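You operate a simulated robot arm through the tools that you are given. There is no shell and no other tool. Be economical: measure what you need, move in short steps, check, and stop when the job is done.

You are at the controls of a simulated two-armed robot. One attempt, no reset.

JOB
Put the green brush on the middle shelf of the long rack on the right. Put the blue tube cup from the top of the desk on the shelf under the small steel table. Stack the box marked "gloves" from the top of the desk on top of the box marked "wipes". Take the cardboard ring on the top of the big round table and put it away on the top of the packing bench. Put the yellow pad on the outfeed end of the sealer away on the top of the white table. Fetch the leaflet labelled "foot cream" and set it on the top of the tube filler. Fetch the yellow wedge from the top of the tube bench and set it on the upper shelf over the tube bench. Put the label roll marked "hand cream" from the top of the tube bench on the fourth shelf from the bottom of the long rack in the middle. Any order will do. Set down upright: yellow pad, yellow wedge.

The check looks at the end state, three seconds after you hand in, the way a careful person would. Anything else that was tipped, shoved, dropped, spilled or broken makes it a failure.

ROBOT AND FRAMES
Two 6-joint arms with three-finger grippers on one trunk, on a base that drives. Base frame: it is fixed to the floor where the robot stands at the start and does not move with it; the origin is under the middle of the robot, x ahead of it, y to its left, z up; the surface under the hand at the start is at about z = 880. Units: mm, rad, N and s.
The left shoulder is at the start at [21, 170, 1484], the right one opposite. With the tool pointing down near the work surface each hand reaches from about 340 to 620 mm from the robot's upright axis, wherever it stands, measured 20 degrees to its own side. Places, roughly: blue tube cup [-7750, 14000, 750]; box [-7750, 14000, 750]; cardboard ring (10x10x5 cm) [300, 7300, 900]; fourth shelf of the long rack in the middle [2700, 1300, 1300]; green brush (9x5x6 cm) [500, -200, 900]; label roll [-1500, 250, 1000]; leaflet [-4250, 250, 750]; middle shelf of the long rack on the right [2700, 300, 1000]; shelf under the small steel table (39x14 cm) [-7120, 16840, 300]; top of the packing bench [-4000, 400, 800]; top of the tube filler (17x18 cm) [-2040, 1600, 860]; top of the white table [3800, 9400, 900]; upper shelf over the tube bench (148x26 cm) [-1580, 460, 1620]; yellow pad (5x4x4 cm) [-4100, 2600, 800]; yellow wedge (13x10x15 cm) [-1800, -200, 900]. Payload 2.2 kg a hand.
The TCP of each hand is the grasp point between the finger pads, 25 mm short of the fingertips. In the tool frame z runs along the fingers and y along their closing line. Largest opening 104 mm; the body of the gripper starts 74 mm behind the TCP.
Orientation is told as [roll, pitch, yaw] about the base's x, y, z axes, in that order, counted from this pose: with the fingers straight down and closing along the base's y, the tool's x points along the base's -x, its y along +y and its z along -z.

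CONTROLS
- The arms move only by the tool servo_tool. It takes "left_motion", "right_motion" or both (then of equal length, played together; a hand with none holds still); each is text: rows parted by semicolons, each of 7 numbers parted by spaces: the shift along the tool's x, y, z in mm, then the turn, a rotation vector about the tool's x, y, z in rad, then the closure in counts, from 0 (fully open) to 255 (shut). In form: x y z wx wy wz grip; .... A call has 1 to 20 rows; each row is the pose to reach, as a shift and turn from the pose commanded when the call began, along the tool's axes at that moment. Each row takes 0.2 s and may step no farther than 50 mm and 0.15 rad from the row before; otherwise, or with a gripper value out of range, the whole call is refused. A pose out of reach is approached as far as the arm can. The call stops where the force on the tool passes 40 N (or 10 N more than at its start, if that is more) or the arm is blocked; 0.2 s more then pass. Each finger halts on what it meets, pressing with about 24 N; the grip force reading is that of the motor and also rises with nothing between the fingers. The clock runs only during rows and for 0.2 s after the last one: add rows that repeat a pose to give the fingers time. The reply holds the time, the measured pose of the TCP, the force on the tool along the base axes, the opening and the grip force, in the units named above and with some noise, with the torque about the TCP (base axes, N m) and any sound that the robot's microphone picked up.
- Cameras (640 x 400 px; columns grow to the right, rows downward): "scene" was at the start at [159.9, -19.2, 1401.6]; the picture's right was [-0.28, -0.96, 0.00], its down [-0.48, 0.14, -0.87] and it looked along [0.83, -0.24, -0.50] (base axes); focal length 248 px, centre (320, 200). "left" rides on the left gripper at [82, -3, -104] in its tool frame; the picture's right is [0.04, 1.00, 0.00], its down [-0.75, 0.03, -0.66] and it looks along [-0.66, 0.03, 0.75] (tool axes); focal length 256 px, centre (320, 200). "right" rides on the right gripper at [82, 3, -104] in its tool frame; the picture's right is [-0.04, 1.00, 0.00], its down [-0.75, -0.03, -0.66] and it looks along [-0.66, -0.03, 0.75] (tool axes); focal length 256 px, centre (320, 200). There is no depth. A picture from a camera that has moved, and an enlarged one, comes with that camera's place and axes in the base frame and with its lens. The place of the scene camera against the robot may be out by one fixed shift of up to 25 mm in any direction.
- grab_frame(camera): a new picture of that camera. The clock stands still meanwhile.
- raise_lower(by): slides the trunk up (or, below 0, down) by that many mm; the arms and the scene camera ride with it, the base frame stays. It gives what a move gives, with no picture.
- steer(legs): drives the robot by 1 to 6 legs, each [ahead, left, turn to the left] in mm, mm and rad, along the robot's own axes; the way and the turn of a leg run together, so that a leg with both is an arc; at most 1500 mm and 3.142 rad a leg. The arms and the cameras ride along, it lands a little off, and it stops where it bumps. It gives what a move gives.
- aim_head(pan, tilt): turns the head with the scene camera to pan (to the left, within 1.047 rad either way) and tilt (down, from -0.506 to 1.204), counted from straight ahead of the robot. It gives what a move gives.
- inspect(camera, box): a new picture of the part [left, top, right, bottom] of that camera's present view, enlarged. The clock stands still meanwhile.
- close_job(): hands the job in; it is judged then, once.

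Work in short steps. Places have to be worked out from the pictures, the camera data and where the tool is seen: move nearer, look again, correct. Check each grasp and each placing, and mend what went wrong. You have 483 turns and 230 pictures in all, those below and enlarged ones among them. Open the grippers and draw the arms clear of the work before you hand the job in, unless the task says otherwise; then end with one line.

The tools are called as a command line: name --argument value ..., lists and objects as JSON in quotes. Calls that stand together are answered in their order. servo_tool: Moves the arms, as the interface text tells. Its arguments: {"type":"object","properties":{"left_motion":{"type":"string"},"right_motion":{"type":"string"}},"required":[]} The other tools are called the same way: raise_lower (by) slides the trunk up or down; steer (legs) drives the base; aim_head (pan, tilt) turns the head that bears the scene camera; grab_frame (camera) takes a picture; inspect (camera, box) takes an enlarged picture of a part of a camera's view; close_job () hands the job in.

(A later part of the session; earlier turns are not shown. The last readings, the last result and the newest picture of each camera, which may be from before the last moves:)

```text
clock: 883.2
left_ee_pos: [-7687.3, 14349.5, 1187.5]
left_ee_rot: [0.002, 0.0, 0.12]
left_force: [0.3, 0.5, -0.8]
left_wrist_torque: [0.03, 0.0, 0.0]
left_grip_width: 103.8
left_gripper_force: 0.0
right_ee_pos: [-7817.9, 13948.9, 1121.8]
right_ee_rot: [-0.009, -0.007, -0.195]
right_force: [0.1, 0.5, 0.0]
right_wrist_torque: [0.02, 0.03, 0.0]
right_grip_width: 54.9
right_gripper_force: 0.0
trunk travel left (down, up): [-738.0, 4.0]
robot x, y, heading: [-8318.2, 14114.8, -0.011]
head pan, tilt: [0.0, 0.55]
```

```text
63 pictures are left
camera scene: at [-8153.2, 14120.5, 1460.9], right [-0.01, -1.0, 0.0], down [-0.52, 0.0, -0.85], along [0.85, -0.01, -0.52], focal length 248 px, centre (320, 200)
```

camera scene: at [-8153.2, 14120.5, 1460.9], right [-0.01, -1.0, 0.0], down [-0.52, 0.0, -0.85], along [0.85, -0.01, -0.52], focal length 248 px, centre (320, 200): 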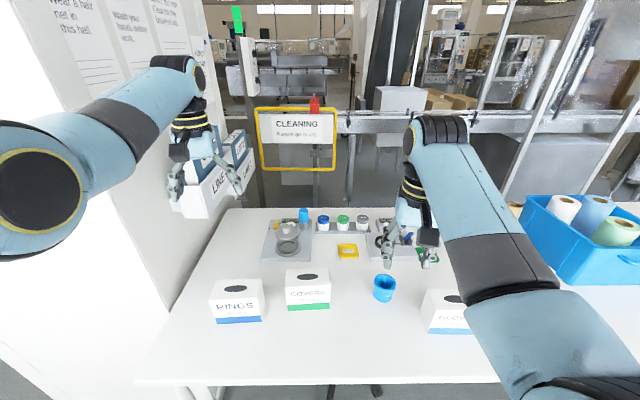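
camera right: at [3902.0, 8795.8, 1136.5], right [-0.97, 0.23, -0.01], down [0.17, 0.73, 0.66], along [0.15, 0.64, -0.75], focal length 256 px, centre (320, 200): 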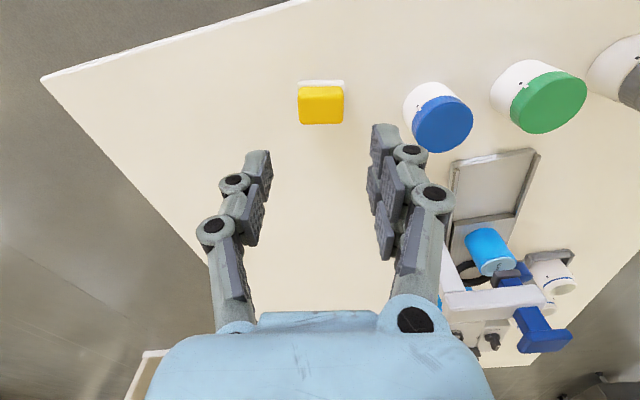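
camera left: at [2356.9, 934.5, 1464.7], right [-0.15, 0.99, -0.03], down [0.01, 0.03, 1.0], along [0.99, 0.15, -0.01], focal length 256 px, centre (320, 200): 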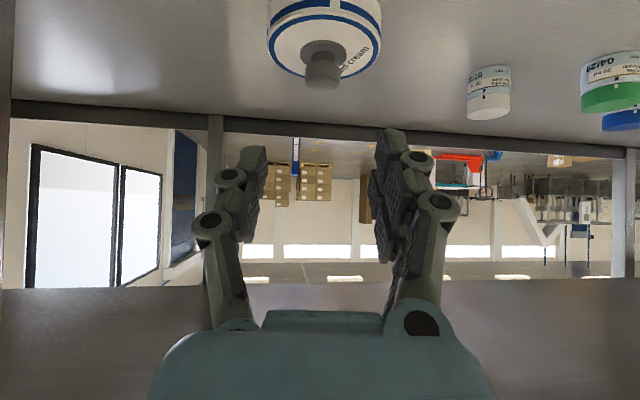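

inspect --camera "scene" --box '[200, 200, 480, 345]'

```text
2.29 times, centred on (340, 272) of scene
camera zoom: at [-8153.2, 14120.5, 1460.9], right [-0.01, -1.0, 0.0], down [-0.52, 0.0, -0.85], along [0.85, -0.01, -0.52], focal length 568 px, centre (274, 34)
```

zoom: 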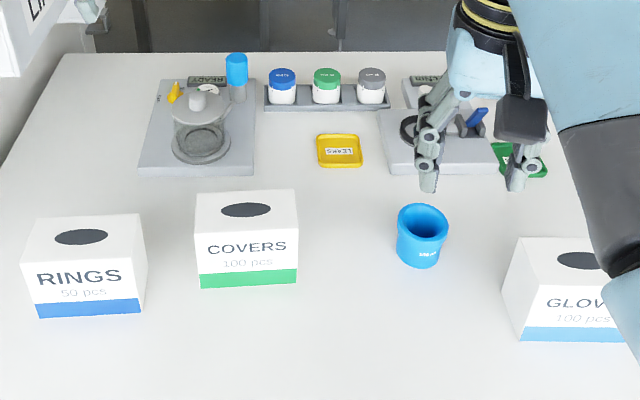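

I see the cup and the "GLOVES" box; the "wipes" box isn't in view yet. Look to the right part of the desk.

aim_head --pan -0.8 --tilt 0.5

grab_frame --camera "scene"

grab_frame --camera "right"

```text
clock: 884.3
left_ee_pos: [-7687.6, 14350.4, 1187.4]
left_ee_rot: [0.002, -0.001, 0.117]
left_force: [-1.1, -0.6, 0.4]
left_wrist_torque: [0.0, -0.01, -0.02]
left_grip_width: 104.1
left_gripper_force: 0.1
right_ee_pos: [-7818.4, 13951.5, 1121.2]
right_ee_rot: [-0.009, -0.007, -0.195]
right_force: [-0.7, 0.2, 0.0]
right_wrist_torque: [-0.01, -0.02, -0.03]
right_grip_width: 55.0
right_gripper_force: 0.1
trunk travel left (down, up): [-738.0, 4.0]
robot x, y, heading: [-8317.3, 14116.4, -0.009]
head pan, tilt: [-0.799, 0.499]
```

```text
61 pictures are left
camera scene: at [-8180.2, 14055.5, 1465.4], right [-0.72, -0.69, 0.0], down [-0.33, 0.35, -0.88], along [0.61, -0.64, -0.48], focal length 248 px, centre (320, 200)
```

scene: 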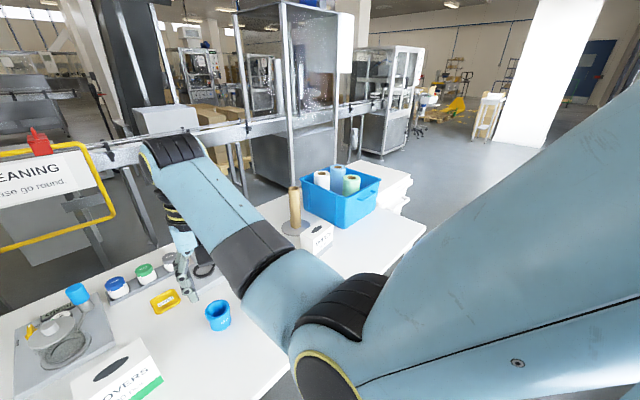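

```text
60 pictures are left
camera right: at [-7897.6, 13969.6, 1224.0], right [0.23, 0.97, -0.01], down [0.73, -0.17, 0.66], along [0.64, -0.16, -0.75], focal length 256 px, centre (320, 200)
```

right: 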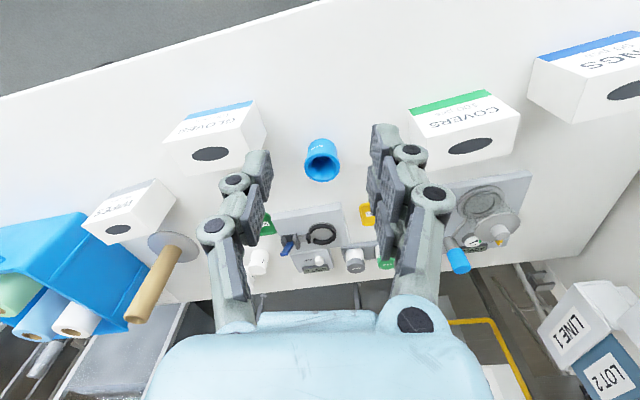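

inspect --camera "right" --box '[60, 90, 360, 270]'

inspect --camera "scene" --box '[260, 150, 400, 270]'

```text
2.13 times, centred on (210, 180) of right
camera zoom: at [-7897.6, 13969.6, 1224.0], right [0.23, 0.97, -0.01], down [0.73, -0.17, 0.66], along [0.64, -0.16, -0.75], focal length 546 px, centre (555, 243)
```

zoom: 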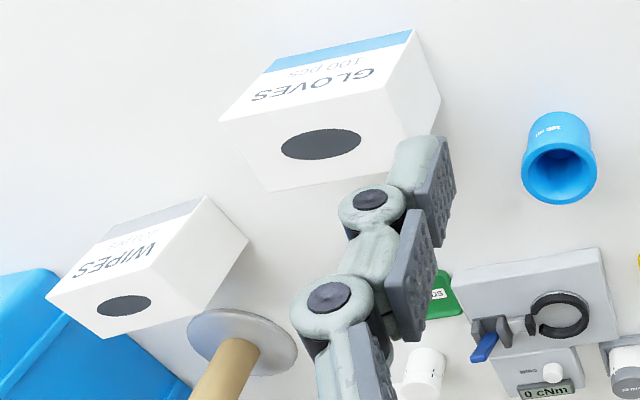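

```text
3.33 times, centred on (330, 210) of scene
camera zoom: at [-8180.2, 14055.5, 1465.4], right [-0.72, -0.69, 0.0], down [-0.33, 0.35, -0.88], along [0.61, -0.64, -0.48], focal length 828 px, centre (287, 167)
```

zoom: 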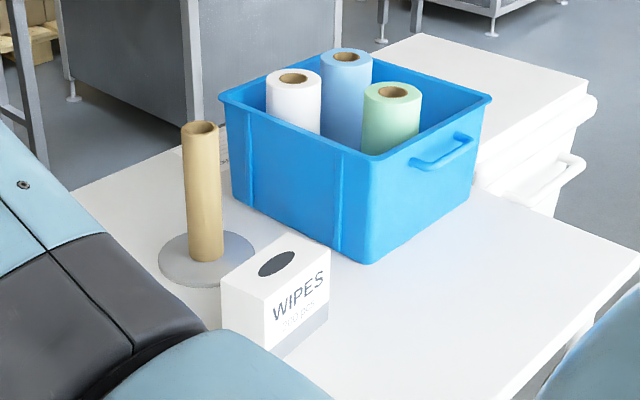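

The "WIPES" box is further right on the desk (~[-7587,13428]); "GLOVES" is at ~[-7720,13734] (≈145×68×90 mm). I'll rotate the right hand to close along x and move over the gloves box.

servo_tool --right_motion "0 0 0 0 0 0.14 60; 0 0 0 0 0 0.28 0; 0 0 0 0 0 0.42 0; 0 0 0 0 0 0.56 0; 0 0 0 0 0 0.7 0; 0 0 0 0 0 0.84 0; 0 0 0 0 0 0.98 0; 0 0 0 0 0 1.12 0; 0 0 0 0 0 1.26 0; 0 0 0 0 0 1.37 0; 0 0 0 0 0 1.37 0"

steer --legs '[[60, -210, 0.009]]'

grab_frame --camera "right"

```text
clock: 886.7
left_ee_pos: [-7686.4, 14349.5, 1188.4]
left_ee_rot: [0.002, 0.0, 0.118]
left_force: [0.3, 0.2, 0.2]
left_wrist_torque: [-0.01, 0.04, 0.02]
left_grip_width: 104.1
left_gripper_force: 0.0
right_ee_pos: [-7818.9, 13950.6, 1121.1]
right_ee_rot: [0.005, -0.012, -1.567]
right_force: [0.7, 0.2, 0.5]
right_wrist_torque: [0.01, -0.02, -0.01]
right_grip_width: 104.0
right_gripper_force: 0.0
trunk travel left (down, up): [-738.0, 4.0]
robot x, y, heading: [-8314.3, 14112.4, -0.012]
head pan, tilt: [-0.799, 0.499]
```

```text
clock: 888.4
left_ee_pos: [-7629.6, 14149.9, 1187.6]
left_ee_rot: [0.002, 0.001, 0.13]
left_force: [-0.8, -0.1, -0.1]
left_wrist_torque: [0.01, -0.01, -0.02]
left_grip_width: 104.1
left_gripper_force: 0.1
right_ee_pos: [-7756.1, 13748.4, 1122.6]
right_ee_rot: [0.005, -0.01, -1.555]
right_force: [-0.3, 0.2, -0.4]
right_wrist_torque: [0.02, 0.01, 0.01]
right_grip_width: 104.1
right_gripper_force: 0.0
trunk travel left (down, up): [-738.0, 4.0]
robot x, y, heading: [-8256.0, 13911.2, 0.001]
head pan, tilt: [-0.799, 0.499]
```

```text
57 pictures are left
camera right: at [-7754.0, 13830.5, 1224.4], right [1.0, -0.02, 0.01], down [-0.02, -0.75, 0.66], along [-0.01, -0.66, -0.75], focal length 256 px, centre (320, 200)
```

right: 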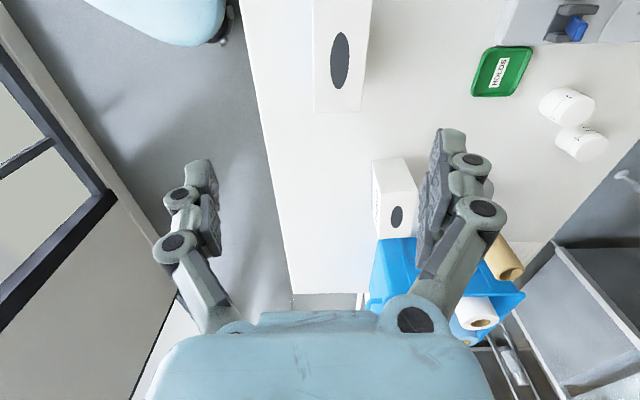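

Gloves box centre ≈[-7727,13744], top ≈840. Lower the trunk 150 and bring the right hand down over it to z≈890 first.

raise_lower --by -150

servo_tool --right_motion "-2 15 25 0 0 0 0; -4 29 50 0 0 0 0; -4 29 75 0 0 0 0; -4 29 75 0 0 0 0"

grab_frame --camera "right"

```text
clock: 890.1
left_ee_pos: [-7629.7, 14149.2, 1038.2]
left_ee_rot: [0.001, -0.001, 0.132]
left_force: [1.0, -0.2, 0.0]
left_wrist_torque: [-0.02, 0.01, 0.02]
left_grip_width: 103.7
left_gripper_force: 0.1
right_ee_pos: [-7757.0, 13747.6, 972.8]
right_ee_rot: [0.005, -0.011, -1.555]
right_force: [0.1, 0.8, -0.1]
right_wrist_torque: [0.02, -0.02, -0.01]
right_grip_width: 104.2
right_gripper_force: 0.0
trunk travel left (down, up): [-588.0, 154.0]
robot x, y, heading: [-8253.5, 13909.5, 0.0]
head pan, tilt: [-0.799, 0.499]
```

```text
clock: 891.1
left_ee_pos: [-7629.7, 14149.2, 1037.6]
left_ee_rot: [0.003, 0.001, 0.13]
left_force: [-0.7, 0.0, -1.0]
left_wrist_torque: [0.01, 0.01, 0.0]
left_grip_width: 104.0
left_gripper_force: 0.1
right_ee_pos: [-7726.6, 13745.7, 897.7]
right_ee_rot: [0.006, -0.01, -1.556]
right_force: [0.3, 0.2, 0.0]
right_wrist_torque: [-0.03, 0.0, 0.01]
right_grip_width: 104.2
right_gripper_force: 0.1
trunk travel left (down, up): [-588.0, 154.0]
robot x, y, heading: [-8254.0, 13908.1, 0.006]
head pan, tilt: [-0.799, 0.499]
```

```text
56 pictures are left
camera right: at [-7724.6, 13827.5, 1000.2], right [1.0, -0.02, 0.01], down [-0.02, -0.75, 0.66], along [-0.01, -0.66, -0.75], focal length 256 px, centre (320, 200)
```

right: 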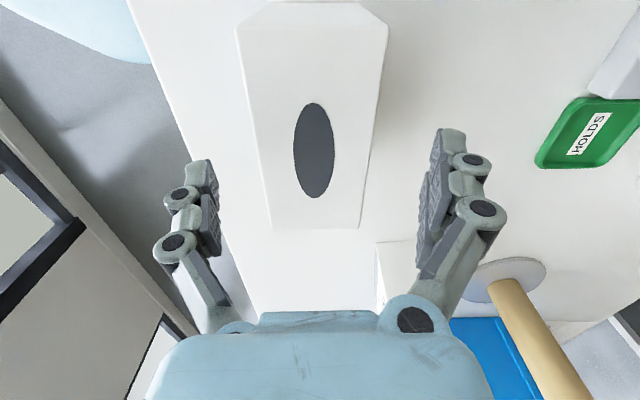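

Box is ~80 mm deep, centre ≈[-7731,13733]. Adjust, descend to z≈815, and close.

servo_tool --right_motion "-7 -2 10 0 0 0 0; -13 -4 30 0 0 0 0; -13 -4 55 0 0 0 0; -13 -4 75 0 0 0 0; -13 -4 83 0 0 0 0; -13 -4 83 0 0 0 0"

grab_frame --camera "right"

```text
clock: 892.5
left_ee_pos: [-7628.7, 14150.5, 1037.6]
left_ee_rot: [0.002, 0.001, 0.13]
left_force: [0.4, -0.5, -0.6]
left_wrist_torque: [0.02, -0.03, 0.0]
left_grip_width: 104.1
left_gripper_force: 0.0
right_ee_pos: [-7729.4, 13730.0, 814.3]
right_ee_rot: [0.006, -0.009, -1.554]
right_force: [-0.7, 0.3, 1.5]
right_wrist_torque: [0.0, -0.05, -0.08]
right_grip_width: 104.2
right_gripper_force: 0.1
trunk travel left (down, up): [-588.0, 154.0]
robot x, y, heading: [-8254.0, 13905.3, 0.006]
head pan, tilt: [-0.799, 0.499]
```

```text
55 pictures are left
camera right: at [-7727.7, 13812.5, 916.9], right [1.0, -0.02, 0.01], down [-0.02, -0.75, 0.66], along [-0.01, -0.66, -0.75], focal length 256 px, centre (320, 200)
```

right: 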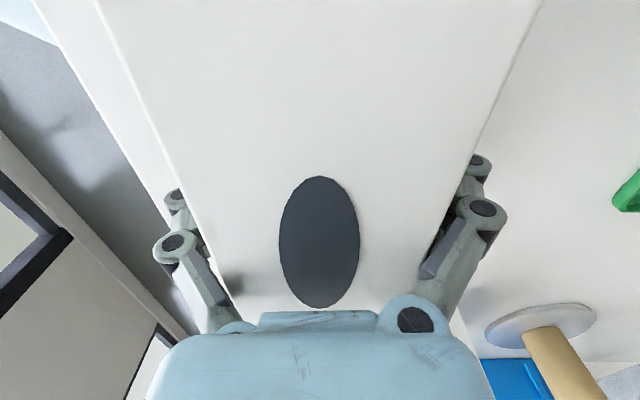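

servo_tool --right_motion "0 0 0 0 0 0 60; 0 0 0 0 0 0 120; 0 0 0 0 0 0 160; 0 0 0 0 0 0 160; 0 0 0 0 0 0 160"

raise_lower --by 150

grab_frame --camera "right"

```text
clock: 893.7
left_ee_pos: [-7631.5, 14150.1, 1039.3]
left_ee_rot: [0.004, -0.002, 0.13]
left_force: [0.4, -0.3, 1.0]
left_wrist_torque: [-0.03, 0.02, -0.01]
left_grip_width: 104.0
left_gripper_force: 0.0
right_ee_pos: [-7729.6, 13729.7, 817.3]
right_ee_rot: [0.011, -0.01, -1.556]
right_force: [3.3, -2.8, 34.6]
right_wrist_torque: [0.19, 0.54, -0.62]
right_grip_width: 92.1
right_gripper_force: 24.4
trunk travel left (down, up): [-588.0, 154.0]
robot x, y, heading: [-8256.8, 13908.7, 0.005]
head pan, tilt: [-0.799, 0.499]
```

```text
clock: 895.5
left_ee_pos: [-7628.8, 14148.9, 1188.4]
left_ee_rot: [0.001, 0.002, 0.132]
left_force: [-0.3, 0.1, 0.1]
left_wrist_torque: [0.0, -0.01, 0.0]
left_grip_width: 104.0
left_gripper_force: 0.0
right_ee_pos: [-7730.1, 13730.1, 963.9]
right_ee_rot: [0.005, -0.009, -1.556]
right_force: [0.2, -0.4, -1.9]
right_wrist_torque: [-0.02, 0.01, -0.02]
right_grip_width: 75.9
right_gripper_force: 23.7
trunk travel left (down, up): [-738.0, 4.0]
robot x, y, heading: [-8256.9, 13912.0, 0.004]
head pan, tilt: [-0.799, 0.499]
```

```text
54 pictures are left
camera right: at [-7727.7, 13812.6, 1066.3], right [1.0, -0.02, 0.01], down [-0.02, -0.75, 0.66], along [-0.01, -0.66, -0.75], focal length 256 px, centre (320, 200)
```

right: 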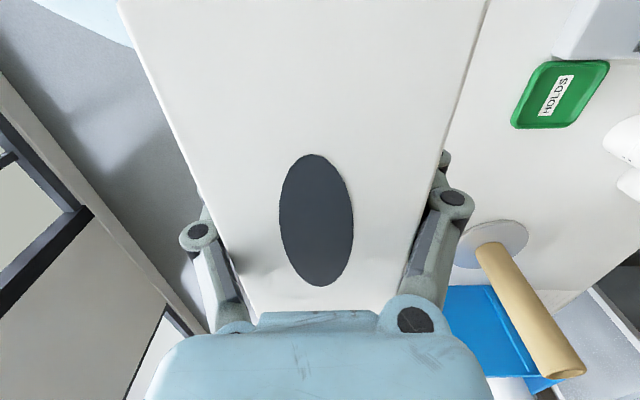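

aim_head --pan -0.3 --tilt 0.55

grab_frame --camera "scene"

```text
clock: 896.4
left_ee_pos: [-7629.0, 14149.1, 1188.3]
left_ee_rot: [0.001, 0.002, 0.13]
left_force: [0.4, 0.0, 0.2]
left_wrist_torque: [0.01, -0.03, -0.01]
left_grip_width: 104.2
left_gripper_force: 0.1
right_ee_pos: [-7728.9, 13730.7, 964.1]
right_ee_rot: [0.006, -0.009, -1.555]
right_force: [-0.3, -0.3, -2.4]
right_wrist_torque: [-0.04, 0.01, -0.01]
right_grip_width: 76.0
right_gripper_force: 23.9
trunk travel left (down, up): [-738.0, 4.0]
robot x, y, heading: [-8253.4, 13908.0, 0.001]
head pan, tilt: [-0.3, 0.55]
```

```text
53 pictures are left
camera scene: at [-8096.9, 13888.0, 1460.8], right [-0.3, -0.96, 0.0], down [-0.5, 0.15, -0.85], along [0.81, -0.25, -0.52], focal length 248 px, centre (320, 200)
```

scene: 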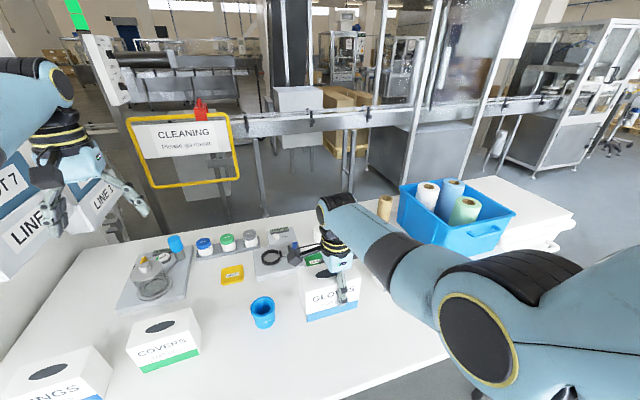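

Gloves box is held. Raise it a little and strafe south 290, then look at the WIPES box and its neighbours.

servo_tool --right_motion "0 0 -30 0 0 0 160; 0 0 -60 0 0 0 160; 0 0 -60 0 0 0 160"

steer --legs '[[0, -290, 0]]'

aim_head --pan -0.3 --tilt 0.6

inspect --camera "scene" --box '[200, 120, 520, 320]'

```text
clock: 897.2
left_ee_pos: [-7630.7, 14148.2, 1186.8]
left_ee_rot: [0.003, -0.001, 0.132]
left_force: [0.1, 1.0, -0.1]
left_wrist_torque: [0.02, 0.03, 0.03]
left_grip_width: 104.0
left_gripper_force: 0.0
right_ee_pos: [-7730.0, 13730.4, 1022.1]
right_ee_rot: [0.006, -0.01, -1.554]
right_force: [0.0, 0.1, -2.6]
right_wrist_torque: [-0.02, 0.0, 0.01]
right_grip_width: 76.1
right_gripper_force: 24.0
trunk travel left (down, up): [-738.0, 4.0]
robot x, y, heading: [-8257.2, 13907.8, 0.002]
head pan, tilt: [-0.3, 0.55]
```

```text
clock: 899.2
left_ee_pos: [-7629.9, 13850.3, 1187.4]
left_ee_rot: [0.002, -0.001, 0.128]
left_force: [-0.2, -0.3, -0.5]
left_wrist_torque: [-0.02, 0.01, -0.04]
left_grip_width: 103.9
left_gripper_force: 0.1
right_ee_pos: [-7731.1, 13432.4, 1024.0]
right_ee_rot: [0.005, -0.008, -1.559]
right_force: [-0.5, -0.3, -3.3]
right_wrist_torque: [-0.06, -0.02, 0.01]
right_grip_width: 75.6
right_gripper_force: 23.7
trunk travel left (down, up): [-738.0, 4.0]
robot x, y, heading: [-8254.4, 13613.3, -0.002]
head pan, tilt: [-0.3, 0.55]
```

```text
clock: 899.8
left_ee_pos: [-7628.6, 13849.7, 1188.0]
left_ee_rot: [0.004, 0.0, 0.126]
left_force: [-0.8, -0.5, 0.4]
left_wrist_torque: [-0.01, 0.0, 0.03]
left_grip_width: 104.2
left_gripper_force: 0.0
right_ee_pos: [-7731.8, 13432.9, 1022.4]
right_ee_rot: [0.005, -0.008, -1.559]
right_force: [0.1, 0.4, -3.5]
right_wrist_torque: [-0.04, 0.01, -0.05]
right_grip_width: 75.5
right_gripper_force: 24.2
trunk travel left (down, up): [-738.0, 4.0]
robot x, y, heading: [-8259.6, 13610.7, -0.004]
head pan, tilt: [-0.3, 0.6]
```

```text
2.00 times, centred on (360, 220) of scene
camera zoom: at [-8098.9, 13591.7, 1456.3], right [-0.3, -0.95, 0.0], down [-0.54, 0.17, -0.82], along [0.79, -0.25, -0.57], focal length 497 px, centre (240, 160)
```

zoom: 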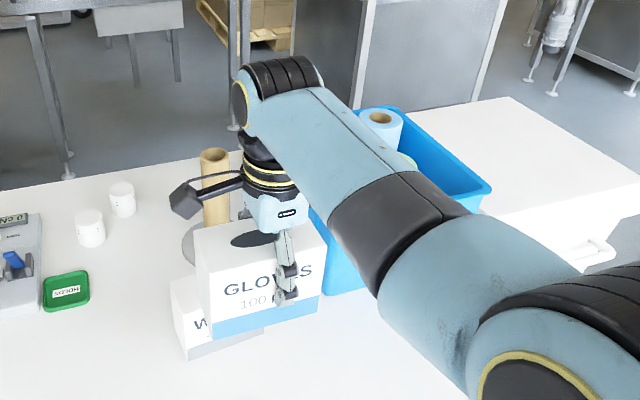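

From the earlier views the WIPES box centre works out to ≈[-7589,13446], with bin and core stand clear of it. Drive 85 mm forward and extend the arm to bring the gloves box above it.

steer --legs '[[85, 0, 0]]'

servo_tool --right_motion "4 20 0 0 0 0 160; 8 40 0 0 0 0 160; 13 57 0 0 0 0 160; 13 57 0 0 0 0 160"

inspect --camera "scene" --box '[220, 140, 460, 320]'

grab_frame --camera "right"

```text
clock: 900.9
left_ee_pos: [-7541.9, 13849.7, 1186.8]
left_ee_rot: [0.002, 0.001, 0.123]
left_force: [0.6, -0.3, -0.1]
left_wrist_torque: [-0.01, -0.01, -0.02]
left_grip_width: 104.3
left_gripper_force: 0.1
right_ee_pos: [-7644.4, 13432.1, 1022.5]
right_ee_rot: [0.005, -0.009, -1.559]
right_force: [0.2, 0.2, -3.3]
right_wrist_torque: [-0.03, 0.05, -0.01]
right_grip_width: 75.5
right_gripper_force: 24.3
trunk travel left (down, up): [-738.0, 4.0]
robot x, y, heading: [-8172.0, 13611.5, -0.001]
head pan, tilt: [-0.3, 0.6]
```

```text
clock: 901.9
left_ee_pos: [-7544.0, 13850.0, 1187.9]
left_ee_rot: [0.001, 0.0, 0.124]
left_force: [0.6, 0.4, 0.4]
left_wrist_torque: [0.0, 0.0, -0.01]
left_grip_width: 104.1
left_gripper_force: 0.1
right_ee_pos: [-7589.0, 13447.3, 1021.8]
right_ee_rot: [0.004, -0.009, -1.561]
right_force: [0.0, -0.4, -3.1]
right_wrist_torque: [-0.04, -0.02, -0.01]
right_grip_width: 75.6
right_gripper_force: 24.4
trunk travel left (down, up): [-738.0, 4.0]
robot x, y, heading: [-8173.8, 13614.7, -0.001]
head pan, tilt: [-0.3, 0.6]
```

```text
2.22 times, centred on (340, 230) of scene
camera zoom: at [-8013.9, 13591.6, 1456.4], right [-0.3, -0.95, 0.0], down [-0.54, 0.17, -0.82], along [0.79, -0.25, -0.57], focal length 552 px, centre (276, 133)
```

zoom: 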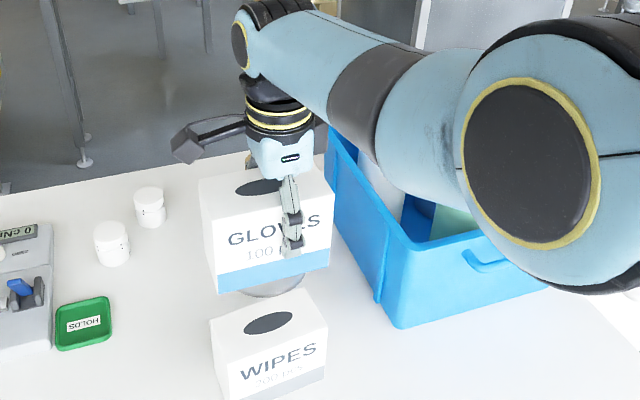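

```text
50 pictures are left
camera right: at [-7586.4, 13528.6, 1125.3], right [1.0, -0.03, 0.01], down [-0.03, -0.75, 0.66], along [-0.02, -0.66, -0.75], focal length 256 px, centre (320, 200)
```

right: 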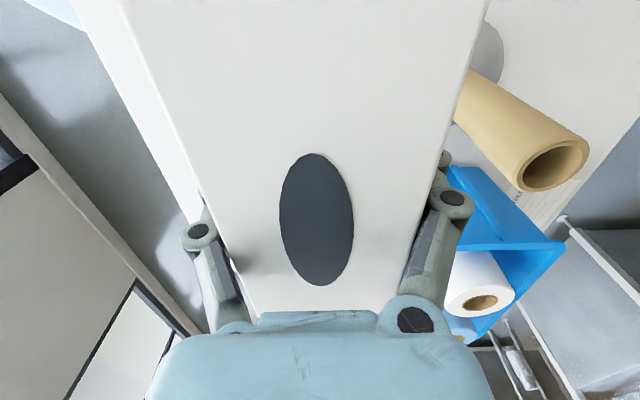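

WIPES is rotated ≈+0.11 rad and its centre is nearer ≈[-7615,13450] by relative measurement. Correct position/rotation, then lower partway and compare edges.

servo_tool --right_motion "2 -13 0 0 0 -0.06 160; 3 -26 0 0 0 -0.11 160; 3 -26 0 0 0 -0.11 160"

raise_lower --by -62

inspect --camera "scene" --box '[240, 180, 440, 330]'

```text
clock: 902.7
left_ee_pos: [-7541.1, 13849.8, 1187.5]
left_ee_rot: [0.001, 0.003, 0.122]
left_force: [-0.6, -0.7, 0.4]
left_wrist_torque: [-0.03, 0.0, -0.02]
left_grip_width: 104.1
left_gripper_force: 0.1
right_ee_pos: [-7613.6, 13447.6, 1023.0]
right_ee_rot: [0.001, -0.009, -1.45]
right_force: [0.6, -0.3, -2.8]
right_wrist_torque: [-0.03, -0.03, 0.0]
right_grip_width: 75.8
right_gripper_force: 24.2
trunk travel left (down, up): [-738.0, 4.0]
robot x, y, heading: [-8170.0, 13609.0, -0.004]
head pan, tilt: [-0.3, 0.6]
```

```text
clock: 903.7
left_ee_pos: [-7542.5, 13850.4, 1126.3]
left_ee_rot: [0.001, 0.0, 0.124]
left_force: [-0.2, 0.6, 0.0]
left_wrist_torque: [-0.01, 0.0, 0.0]
left_grip_width: 103.9
left_gripper_force: 0.0
right_ee_pos: [-7613.8, 13448.0, 961.2]
right_ee_rot: [0.006, -0.011, -1.449]
right_force: [-0.2, 0.5, -2.8]
right_wrist_torque: [-0.05, 0.01, 0.04]
right_grip_width: 75.7
right_gripper_force: 23.5
trunk travel left (down, up): [-676.0, 66.0]
robot x, y, heading: [-8168.4, 13611.2, -0.007]
head pan, tilt: [-0.3, 0.6]
```

```text
2.67 times, centred on (340, 255) of scene
camera zoom: at [-8013.2, 13591.8, 1394.2], right [-0.3, -0.95, 0.0], down [-0.54, 0.17, -0.82], along [0.79, -0.25, -0.57], focal length 662 px, centre (267, 53)
```

zoom: 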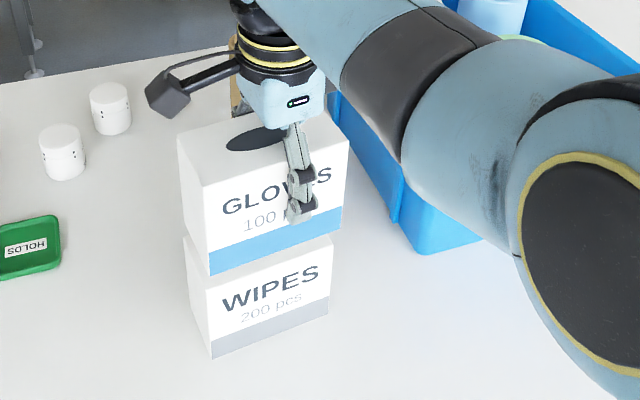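

Aligned well (gloves ~8 mm too far right). Nudge 8 mm north and lower gently to contact.

servo_tool --right_motion "4 0 3 0 0 0 160; 8 0 7 0 0 0 160; 8 0 11 0 0 0 160; 8 0 11 0 0 0 160"

```text
clock: 904.7
left_ee_pos: [-7543.0, 13849.9, 1126.4]
left_ee_rot: [0.001, -0.001, 0.122]
left_force: [0.3, 0.5, -0.2]
left_wrist_torque: [0.03, 0.02, -0.02]
left_grip_width: 104.1
left_gripper_force: 0.0
right_ee_pos: [-7615.1, 13455.1, 949.7]
right_ee_rot: [0.005, -0.01, -1.451]
right_force: [0.3, 1.3, -2.2]
right_wrist_torque: [-0.03, 0.0, 0.01]
right_grip_width: 75.6
right_gripper_force: 23.7
trunk travel left (down, up): [-676.0, 66.0]
robot x, y, heading: [-8170.4, 13611.4, -0.005]
head pan, tilt: [-0.3, 0.6]
```

servo_tool --right_motion "0 0 3 0 0 0 160; 0 0 6 0 0 0 160; 0 0 9 0 0 0 160; 0 0 9 0 0 0 160"

inspect --camera "scene" --box '[240, 180, 440, 330]'

```text
clock: 905.7
left_ee_pos: [-7543.0, 13848.8, 1125.6]
left_ee_rot: [0.002, -0.001, 0.125]
left_force: [-0.2, 0.2, 0.3]
left_wrist_torque: [0.02, 0.0, -0.01]
left_grip_width: 104.0
left_gripper_force: 0.1
right_ee_pos: [-7615.9, 13456.8, 940.9]
right_ee_rot: [0.002, -0.011, -1.45]
right_force: [-0.7, 0.1, -2.8]
right_wrist_torque: [-0.04, 0.03, 0.0]
right_grip_width: 75.4
right_gripper_force: 24.3
trunk travel left (down, up): [-676.0, 66.0]
robot x, y, heading: [-8169.9, 13617.2, -0.007]
head pan, tilt: [-0.3, 0.6]
```

```text
2.67 times, centred on (340, 255) of scene
camera zoom: at [-8013.1, 13591.8, 1394.2], right [-0.3, -0.95, 0.0], down [-0.54, 0.17, -0.82], along [0.79, -0.25, -0.57], focal length 662 px, centre (267, 53)
```

zoom: 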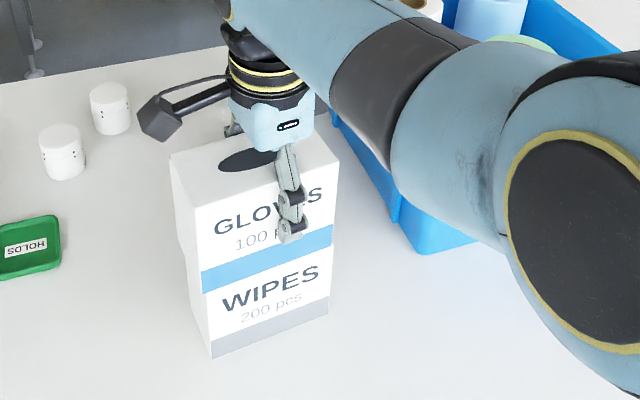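

servo_tool --right_motion "0 -1 2 0 0 0 160; 0 -1 4 0 0 0 160; 0 -1 7 0 0 0 160; 0 -1 7 0 0 0 160"

```text
clock: 906.7
left_ee_pos: [-7544.0, 13849.7, 1126.7]
left_ee_rot: [0.0, 0.0, 0.124]
left_force: [0.8, 0.7, 0.6]
left_wrist_torque: [0.03, 0.0, 0.01]
left_grip_width: 104.2
left_gripper_force: 0.1
right_ee_pos: [-7616.3, 13455.4, 933.8]
right_ee_rot: [0.007, -0.01, -1.449]
right_force: [-0.7, -0.9, 2.2]
right_wrist_torque: [0.15, 0.16, 0.05]
right_grip_width: 75.6
right_gripper_force: 23.8
trunk travel left (down, up): [-676.0, 66.0]
robot x, y, heading: [-8172.3, 13615.9, -0.003]
head pan, tilt: [-0.3, 0.6]
```

Contact started. Lower 2 mm more, release, and rise.

servo_tool --right_motion "0 0 2 0 0 0 160; 0 0 2 0 0 0 100; 0 0 2 0 0 0 40; 0 0 2 0 0 0 0; 0 0 2 0 0 0 0; 0 0 -30 0 0 0 0; 0 0 -70 0 0 0 0; 0 0 -110 0 0 0 0; 0 0 -140 0 0 0 0"

grab_frame --camera "scene"

```text
clock: 908.7
left_ee_pos: [-7543.0, 13850.7, 1127.2]
left_ee_rot: [0.001, 0.001, 0.125]
left_force: [-0.7, 0.3, -1.2]
left_wrist_torque: [-0.03, 0.01, 0.02]
left_grip_width: 103.8
left_gripper_force: 0.0
right_ee_pos: [-7618.1, 13457.0, 1074.9]
right_ee_rot: [0.004, -0.011, -1.45]
right_force: [-0.4, 0.6, 0.3]
right_wrist_torque: [0.0, 0.0, -0.02]
right_grip_width: 104.3
right_gripper_force: 0.1
trunk travel left (down, up): [-676.0, 66.0]
robot x, y, heading: [-8170.7, 13613.2, -0.007]
head pan, tilt: [-0.3, 0.6]
```

```text
47 pictures are left
camera scene: at [-8013.5, 13592.0, 1394.2], right [-0.3, -0.95, 0.0], down [-0.54, 0.17, -0.82], along [0.79, -0.25, -0.57], focal length 248 px, centre (320, 200)
```

scene: 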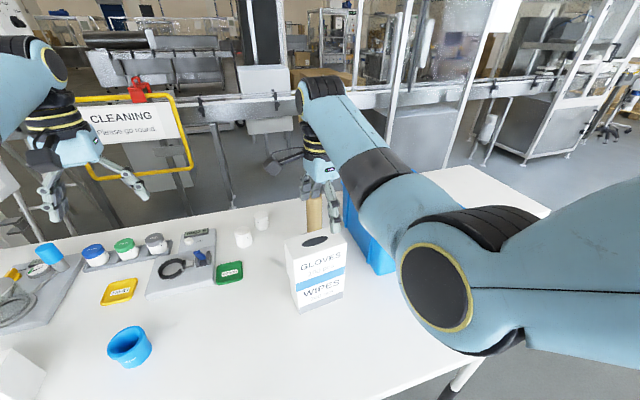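

Gloves is stacked on WIPES. Now the blue cup at ≈[-7645,13905]: back up so the left hand can take it with a 50° forward tilt.

steer --legs '[[-135, 67, 0]]'

servo_tool --left_motion "6 -1 35 0 -0.125 0 0; 12 -2 70 0 -0.25 0 0; 18 -3 105 0 -0.375 0 0; 24 -4 140 0 -0.5 0 0; 30 -5 175 0 -0.625 0 0; 36 -6 210 0 -0.75 0 0; 43 -7 235 0 -0.87 0 0; 43 -7 235 0 -0.87 0 0"

grab_frame --camera "left"

```text
clock: 910.1
left_ee_pos: [-7677.7, 13916.0, 1126.3]
left_ee_rot: [0.0, -0.001, 0.124]
left_force: [0.2, 0.2, 0.4]
left_wrist_torque: [-0.02, 0.0, 0.0]
left_grip_width: 104.2
left_gripper_force: 0.1
right_ee_pos: [-7753.3, 13525.1, 1073.8]
right_ee_rot: [0.003, -0.011, -1.452]
right_force: [0.2, -0.4, 0.5]
right_wrist_torque: [-0.03, -0.02, 0.02]
right_grip_width: 104.0
right_gripper_force: 0.2
trunk travel left (down, up): [-676.0, 66.0]
robot x, y, heading: [-8300.1, 13677.4, -0.006]
head pan, tilt: [-0.3, 0.6]
```

```text
clock: 911.9
left_ee_pos: [-7720.3, 13904.5, 890.2]
left_ee_rot: [0.0, -0.869, 0.12]
left_force: [0.4, 0.0, 0.0]
left_wrist_torque: [0.01, 0.0, 0.02]
left_grip_width: 104.3
left_gripper_force: 0.1
right_ee_pos: [-7752.2, 13525.4, 1073.8]
right_ee_rot: [0.005, -0.012, -1.453]
right_force: [0.4, 1.5, 0.3]
right_wrist_torque: [0.01, 0.01, -0.02]
right_grip_width: 104.2
right_gripper_force: 0.1
trunk travel left (down, up): [-676.0, 66.0]
robot x, y, heading: [-8306.6, 13683.3, -0.005]
head pan, tilt: [-0.3, 0.6]
```

```text
46 pictures are left
camera left: at [-7850.0, 13885.5, 895.0], right [-0.15, 0.99, -0.03], down [-0.02, 0.03, 1.0], along [0.99, 0.15, 0.02], focal length 256 px, centre (320, 200)
```

left: 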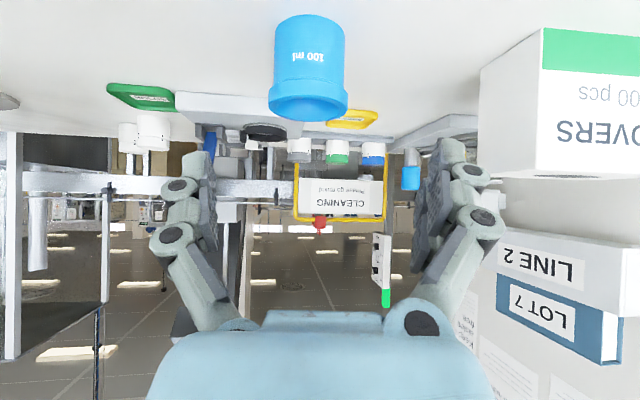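

The cup is centred ahead. Advance 40 mm horizontally to triangulate its distance.

servo_tool --left_motion "-13 0 15 0 0 0 0; -26 0 30.5 0 0 0 0; -26 0 30.5 0 0 0 0"

grab_frame --camera "left"

```text
clock: 912.7
left_ee_pos: [-7680.5, 13908.5, 892.3]
left_ee_rot: [0.001, -0.871, 0.121]
left_force: [0.2, -0.5, 0.4]
left_wrist_torque: [0.02, 0.0, 0.03]
left_grip_width: 104.0
left_gripper_force: 0.0
right_ee_pos: [-7752.6, 13523.0, 1074.9]
right_ee_rot: [0.004, -0.012, -1.453]
right_force: [-0.5, 0.3, -0.1]
right_wrist_torque: [0.0, -0.02, -0.01]
right_grip_width: 103.9
right_gripper_force: 0.0
trunk travel left (down, up): [-676.0, 66.0]
robot x, y, heading: [-8303.2, 13681.3, -0.006]
head pan, tilt: [-0.3, 0.6]
```

```text
45 pictures are left
camera left: at [-7810.2, 13890.0, 896.7], right [-0.15, 0.99, -0.03], down [-0.02, 0.03, 1.0], along [0.99, 0.15, 0.01], focal length 256 px, centre (320, 200)
```

left: 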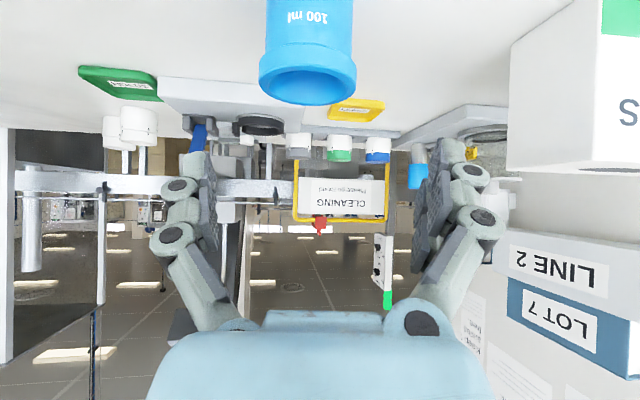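

Cup: rim centre ≈[-7623,13909,816], rim ⌀≈71. Move in with fingers on both sides, then close.

servo_tool --left_motion "20 -3 10 0 0 0 0; 41 -6 20 0 0 0 0; 41 -6 50 0 0 0 0; 41 -6 80 0 0 0 0; 41 -6 105 0 0 0 0; 41 -6 105 0 0 0 0"

grab_frame --camera "left"

```text
clock: 914.1
left_ee_pos: [-7677.2, 13920.2, 854.6]
left_ee_rot: [0.003, -0.869, 0.121]
left_force: [0.2, -0.4, -0.5]
left_wrist_torque: [0.04, 0.04, 0.0]
left_grip_width: 103.9
left_gripper_force: 0.0
left hand out of reach, approached as far as the arm can: row 2, 3, 4, 5, 6
right_ee_pos: [-7753.8, 13523.9, 1072.4]
right_ee_rot: [0.004, -0.01, -1.45]
right_force: [-0.8, 0.7, 0.5]
right_wrist_torque: [-0.02, 0.02, 0.03]
right_grip_width: 104.0
right_gripper_force: 0.0
trunk travel left (down, up): [-676.0, 66.0]
robot x, y, heading: [-8303.5, 13677.7, -0.006]
head pan, tilt: [-0.3, 0.6]
```

```text
44 pictures are left
camera left: at [-7806.9, 13901.5, 860.2], right [-0.15, 0.99, -0.03], down [-0.02, 0.03, 1.0], along [0.99, 0.15, 0.01], focal length 256 px, centre (320, 200)
```

left: 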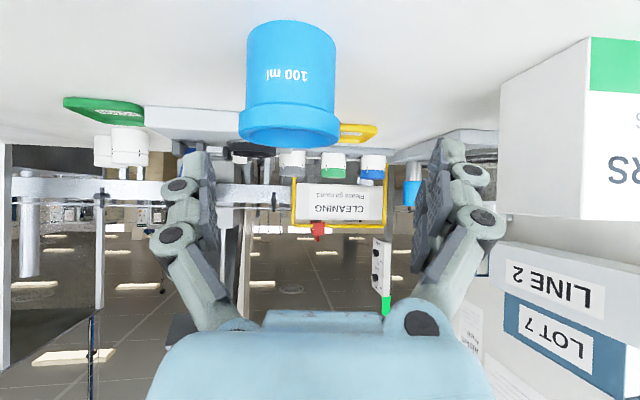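

The arm needs a lower trunk: lift the hand 90 mm, lower the trunk 130, then approach.

servo_tool --left_motion "-23 -4 -19 0 0 0 0; -46 -8 -38 0 0 0 0; -69 -10 -58 0 0 0 0; -69 -10 -58 0 0 0 0"

raise_lower --by -110

grab_frame --camera "left"

```text
clock: 915.1
left_ee_pos: [-7632.3, 13920.6, 902.0]
left_ee_rot: [0.001, -0.869, 0.122]
left_force: [0.1, -0.7, 0.7]
left_wrist_torque: [-0.03, -0.02, -0.02]
left_grip_width: 103.6
left_gripper_force: 0.1
left hand out of reach, approached as far as the arm can: row 1, 2, 3, 4
right_ee_pos: [-7753.2, 13525.0, 1074.3]
right_ee_rot: [0.005, -0.01, -1.452]
right_force: [0.0, -0.6, 0.9]
right_wrist_torque: [0.0, 0.01, 0.01]
right_grip_width: 104.2
right_gripper_force: 0.0
trunk travel left (down, up): [-676.0, 66.0]
robot x, y, heading: [-8303.5, 13678.1, -0.006]
head pan, tilt: [-0.3, 0.6]
```

```text
clock: 916.5
left_ee_pos: [-7631.1, 13920.3, 793.3]
left_ee_rot: [0.005, -0.869, 0.121]
left_force: [-0.4, -0.8, 0.1]
left_wrist_torque: [0.0, 0.01, 0.0]
left_grip_width: 103.9
left_gripper_force: 0.0
right_ee_pos: [-7753.0, 13524.4, 964.4]
right_ee_rot: [0.006, -0.012, -1.454]
right_force: [-1.0, 0.3, -1.0]
right_wrist_torque: [-0.02, 0.0, 0.0]
right_grip_width: 104.0
right_gripper_force: 0.0
trunk travel left (down, up): [-566.0, 176.0]
robot x, y, heading: [-8303.9, 13680.3, -0.008]
head pan, tilt: [-0.3, 0.6]
```

```text
43 pictures are left
camera left: at [-7760.3, 13900.7, 797.4], right [-0.15, 0.99, -0.03], down [-0.02, 0.03, 1.0], along [0.99, 0.15, 0.02], focal length 256 px, centre (320, 200)
```

left: 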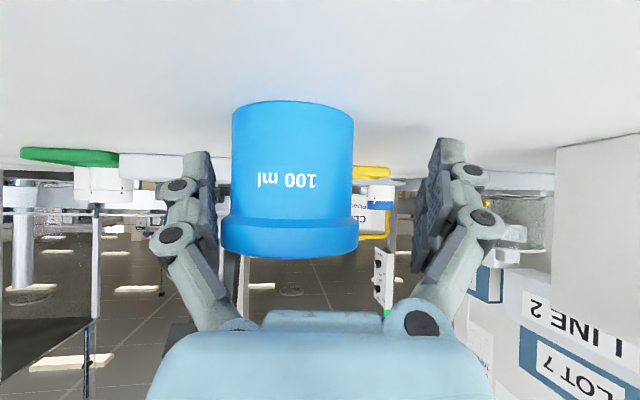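

The fingers already straddle the cup; it's 14 mm off-centre. Shift and close.

servo_tool --left_motion "0 -7 0 0 0 0 0; 0 -14 0 0 0 0 0; 0 -14 0 0 0 0 0; 0 -14 0 0 0 0 60; 0 -14 0 0 0 0 120; 0 -14 0 0 0 0 160; 0 -14 0 0 0 0 160; 0 -14 0 0 0 0 160"

grab_frame --camera "left"

```text
clock: 918.3
left_ee_pos: [-7628.6, 13906.1, 793.5]
left_ee_rot: [0.001, -0.87, 0.121]
left_force: [0.3, -0.5, 0.7]
left_wrist_torque: [-0.12, 0.0, 0.02]
left_grip_width: 68.5
left_gripper_force: 23.8
right_ee_pos: [-7752.0, 13525.0, 963.4]
right_ee_rot: [0.006, -0.01, -1.453]
right_force: [-0.1, 0.8, 0.0]
right_wrist_torque: [0.02, 0.01, 0.03]
right_grip_width: 104.1
right_gripper_force: 0.2
trunk travel left (down, up): [-566.0, 176.0]
robot x, y, heading: [-8304.1, 13678.4, -0.003]
head pan, tilt: [-0.3, 0.6]
```

```text
42 pictures are left
camera left: at [-7758.4, 13886.5, 797.6], right [-0.15, 0.99, -0.03], down [-0.02, 0.03, 1.0], along [0.99, 0.15, 0.01], focal length 256 px, centre (320, 200)
```

left: 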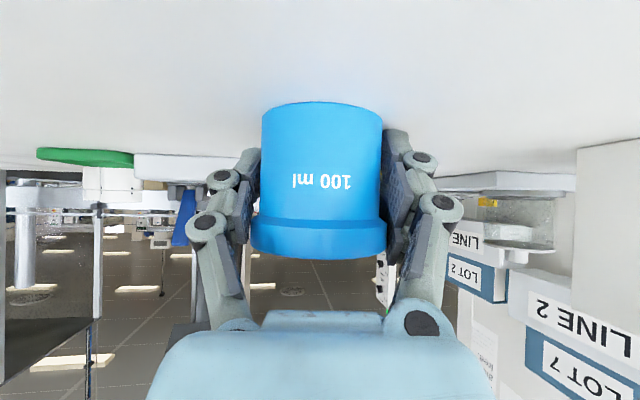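

Gripped (68.5 mm). Lift with the trunk and check.

raise_lower --by 150

grab_frame --camera "left"

```text
clock: 920.1
left_ee_pos: [-7630.0, 13906.9, 943.2]
left_ee_rot: [0.003, -0.872, 0.122]
left_force: [-0.1, -0.2, -0.4]
left_wrist_torque: [0.01, -0.02, 0.01]
left_grip_width: 69.3
left_gripper_force: 24.0
right_ee_pos: [-7752.1, 13525.3, 1113.0]
right_ee_rot: [0.004, -0.01, -1.452]
right_force: [-0.3, -0.5, 0.6]
right_wrist_torque: [-0.03, 0.01, 0.02]
right_grip_width: 103.8
right_gripper_force: 0.2
trunk travel left (down, up): [-716.0, 26.0]
robot x, y, heading: [-8304.8, 13678.8, -0.006]
head pan, tilt: [-0.3, 0.6]
```

```text
41 pictures are left
camera left: at [-7759.3, 13886.9, 948.3], right [-0.15, 0.99, -0.03], down [-0.02, 0.03, 1.0], along [0.99, 0.15, 0.02], focal length 256 px, centre (320, 200)
```

left: 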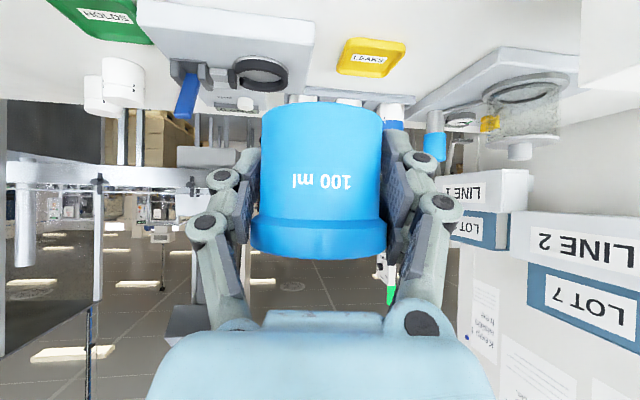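

Cup held. Back off, turn north, and drive to the west side of the small steel table, then face east.

steer --legs '[[-200, 0, 0], [0, 0, 1.575], [1450, 0, 0], [1450, -150, 0], [0, 0, -1.57]]'

aim_head --pan 0.15 --tilt 0.5

grab_frame --camera "scene"

```text
clock: 943.0
left_ee_pos: [-7616.0, 16797.9, 945.1]
left_ee_rot: [0.003, -0.871, 0.103]
left_force: [0.2, 0.1, -1.4]
left_wrist_torque: [-0.04, -0.01, -0.02]
left_grip_width: 68.0
left_gripper_force: 23.4
right_ee_pos: [-7744.7, 16418.7, 1114.3]
right_ee_rot: [0.006, -0.01, -1.472]
right_force: [-0.1, 0.6, -0.4]
right_wrist_torque: [0.01, -0.03, 0.01]
right_grip_width: 103.9
right_gripper_force: 0.1
trunk travel left (down, up): [-716.0, 26.0]
robot x, y, heading: [-8296.3, 16584.6, -0.027]
head pan, tilt: [-0.3, 0.6]
```

```text
clock: 943.9
left_ee_pos: [-7615.3, 16797.9, 944.3]
left_ee_rot: [0.001, -0.871, 0.104]
left_force: [-0.4, 0.2, -0.9]
left_wrist_torque: [0.04, -0.02, 0.0]
left_grip_width: 68.1
left_gripper_force: 24.1
right_ee_pos: [-7745.6, 16419.5, 1113.5]
right_ee_rot: [0.005, -0.009, -1.472]
right_force: [0.6, 0.6, 0.3]
right_wrist_torque: [0.03, -0.01, -0.02]
right_grip_width: 104.0
right_gripper_force: 0.1
trunk travel left (down, up): [-716.0, 26.0]
robot x, y, heading: [-8296.1, 16581.9, -0.02]
head pan, tilt: [0.15, 0.499]
```

```text
40 pictures are left
camera scene: at [-8131.7, 16602.0, 1443.3], right [0.12, -0.99, 0.0], down [-0.48, -0.06, -0.88], along [0.87, 0.11, -0.48], focal length 248 px, centre (320, 200)
```

scene: 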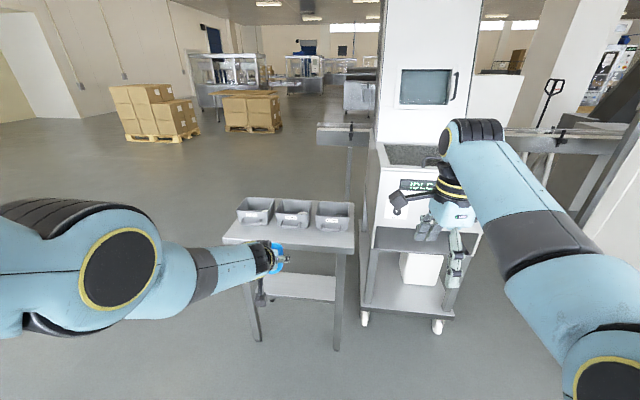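

The steel table (front legs at x≈-7300, y 16610–17075) has an empty lower shelf at z≈300. Lower the trunk 520 here, raising the right hand back up.

raise_lower --by -520

servo_tool --right_motion "0 0 -40 0 0 0 0; 0 0 -80 0 0 0 0; 0 0 -120 0 0 0 0; 0 0 -160 0 0 0 0; 0 0 -200 0 0 0 0; 0 0 -200 0 0 0 0"

steer --legs '[[0, 38, 0.02], [200, 0, 0]]'

aim_head --pan 0.2 --tilt 0.35

grab_frame --camera "scene"

grab_frame --camera "left"

```text
refused: -520 is not a number from -400 to 400
```

```text
clock: 945.3
left_ee_pos: [-7615.9, 16798.3, 943.9]
left_ee_rot: [0.001, -0.871, 0.103]
left_force: [-0.8, 0.3, -0.9]
left_wrist_torque: [-0.02, -0.01, 0.02]
left_grip_width: 67.9
left_gripper_force: 24.0
right_ee_pos: [-7674.4, 16434.4, 1275.3]
right_ee_rot: [0.004, -0.012, -1.471]
right_force: [0.5, 0.2, -0.3]
right_wrist_torque: [-0.01, -0.02, 0.01]
right_grip_width: 104.0
right_gripper_force: 0.0
right hand out of reach, approached as far as the arm can: row 2, 3, 4, 5, 6
trunk travel left (down, up): [-716.0, 26.0]
robot x, y, heading: [-8298.4, 16587.4, -0.024]
head pan, tilt: [0.15, 0.499]
```

```text
clock: 947.4
left_ee_pos: [-7418.2, 16852.0, 943.8]
left_ee_rot: [0.002, -0.868, 0.123]
left_force: [0.0, 1.0, -0.9]
left_wrist_torque: [-0.02, -0.01, -0.02]
left_grip_width: 68.1
left_gripper_force: 23.5
right_ee_pos: [-7470.2, 16484.8, 1275.6]
right_ee_rot: [0.003, -0.01, -1.447]
right_force: [0.9, -0.1, -0.3]
right_wrist_torque: [-0.02, 0.01, -0.03]
right_grip_width: 104.0
right_gripper_force: 0.0
trunk travel left (down, up): [-716.0, 26.0]
robot x, y, heading: [-8092.8, 16625.5, -0.003]
head pan, tilt: [0.15, 0.499]
```

```text
clock: 948.1
left_ee_pos: [-7417.8, 16851.1, 942.9]
left_ee_rot: [0.0, -0.869, 0.125]
left_force: [0.4, -0.7, -0.6]
left_wrist_torque: [0.01, -0.01, 0.0]
left_grip_width: 67.9
left_gripper_force: 24.2
right_ee_pos: [-7469.6, 16485.0, 1275.5]
right_ee_rot: [0.003, -0.011, -1.45]
right_force: [0.0, -0.9, 0.9]
right_wrist_torque: [-0.01, 0.02, -0.01]
right_grip_width: 104.0
right_gripper_force: 0.1
trunk travel left (down, up): [-716.0, 26.0]
robot x, y, heading: [-8092.9, 16621.5, -0.003]
head pan, tilt: [0.201, 0.351]
```

```text
39 pictures are left
camera scene: at [-7928.8, 16647.4, 1456.9], right [0.2, -0.98, 0.0], down [-0.34, -0.07, -0.94], along [0.92, 0.18, -0.35], focal length 248 px, centre (320, 200)
```

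scene: 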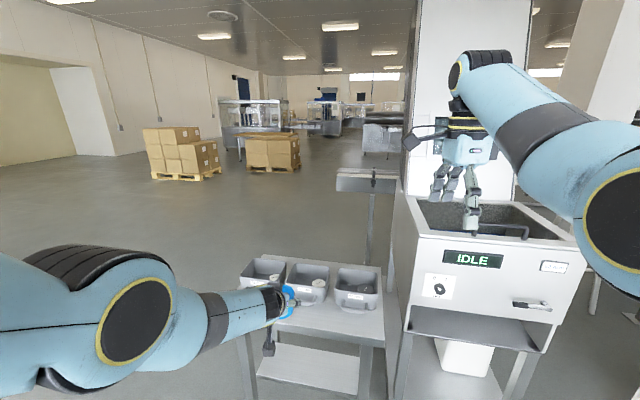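

```text
38 pictures are left
camera left: at [-7548.5, 16830.8, 948.1], right [-0.15, 0.99, -0.03], down [-0.02, 0.03, 1.0], along [0.99, 0.15, 0.01], focal length 256 px, centre (320, 200)
```

left: 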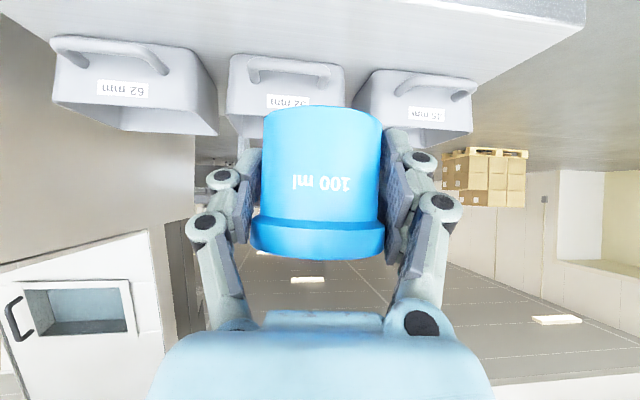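

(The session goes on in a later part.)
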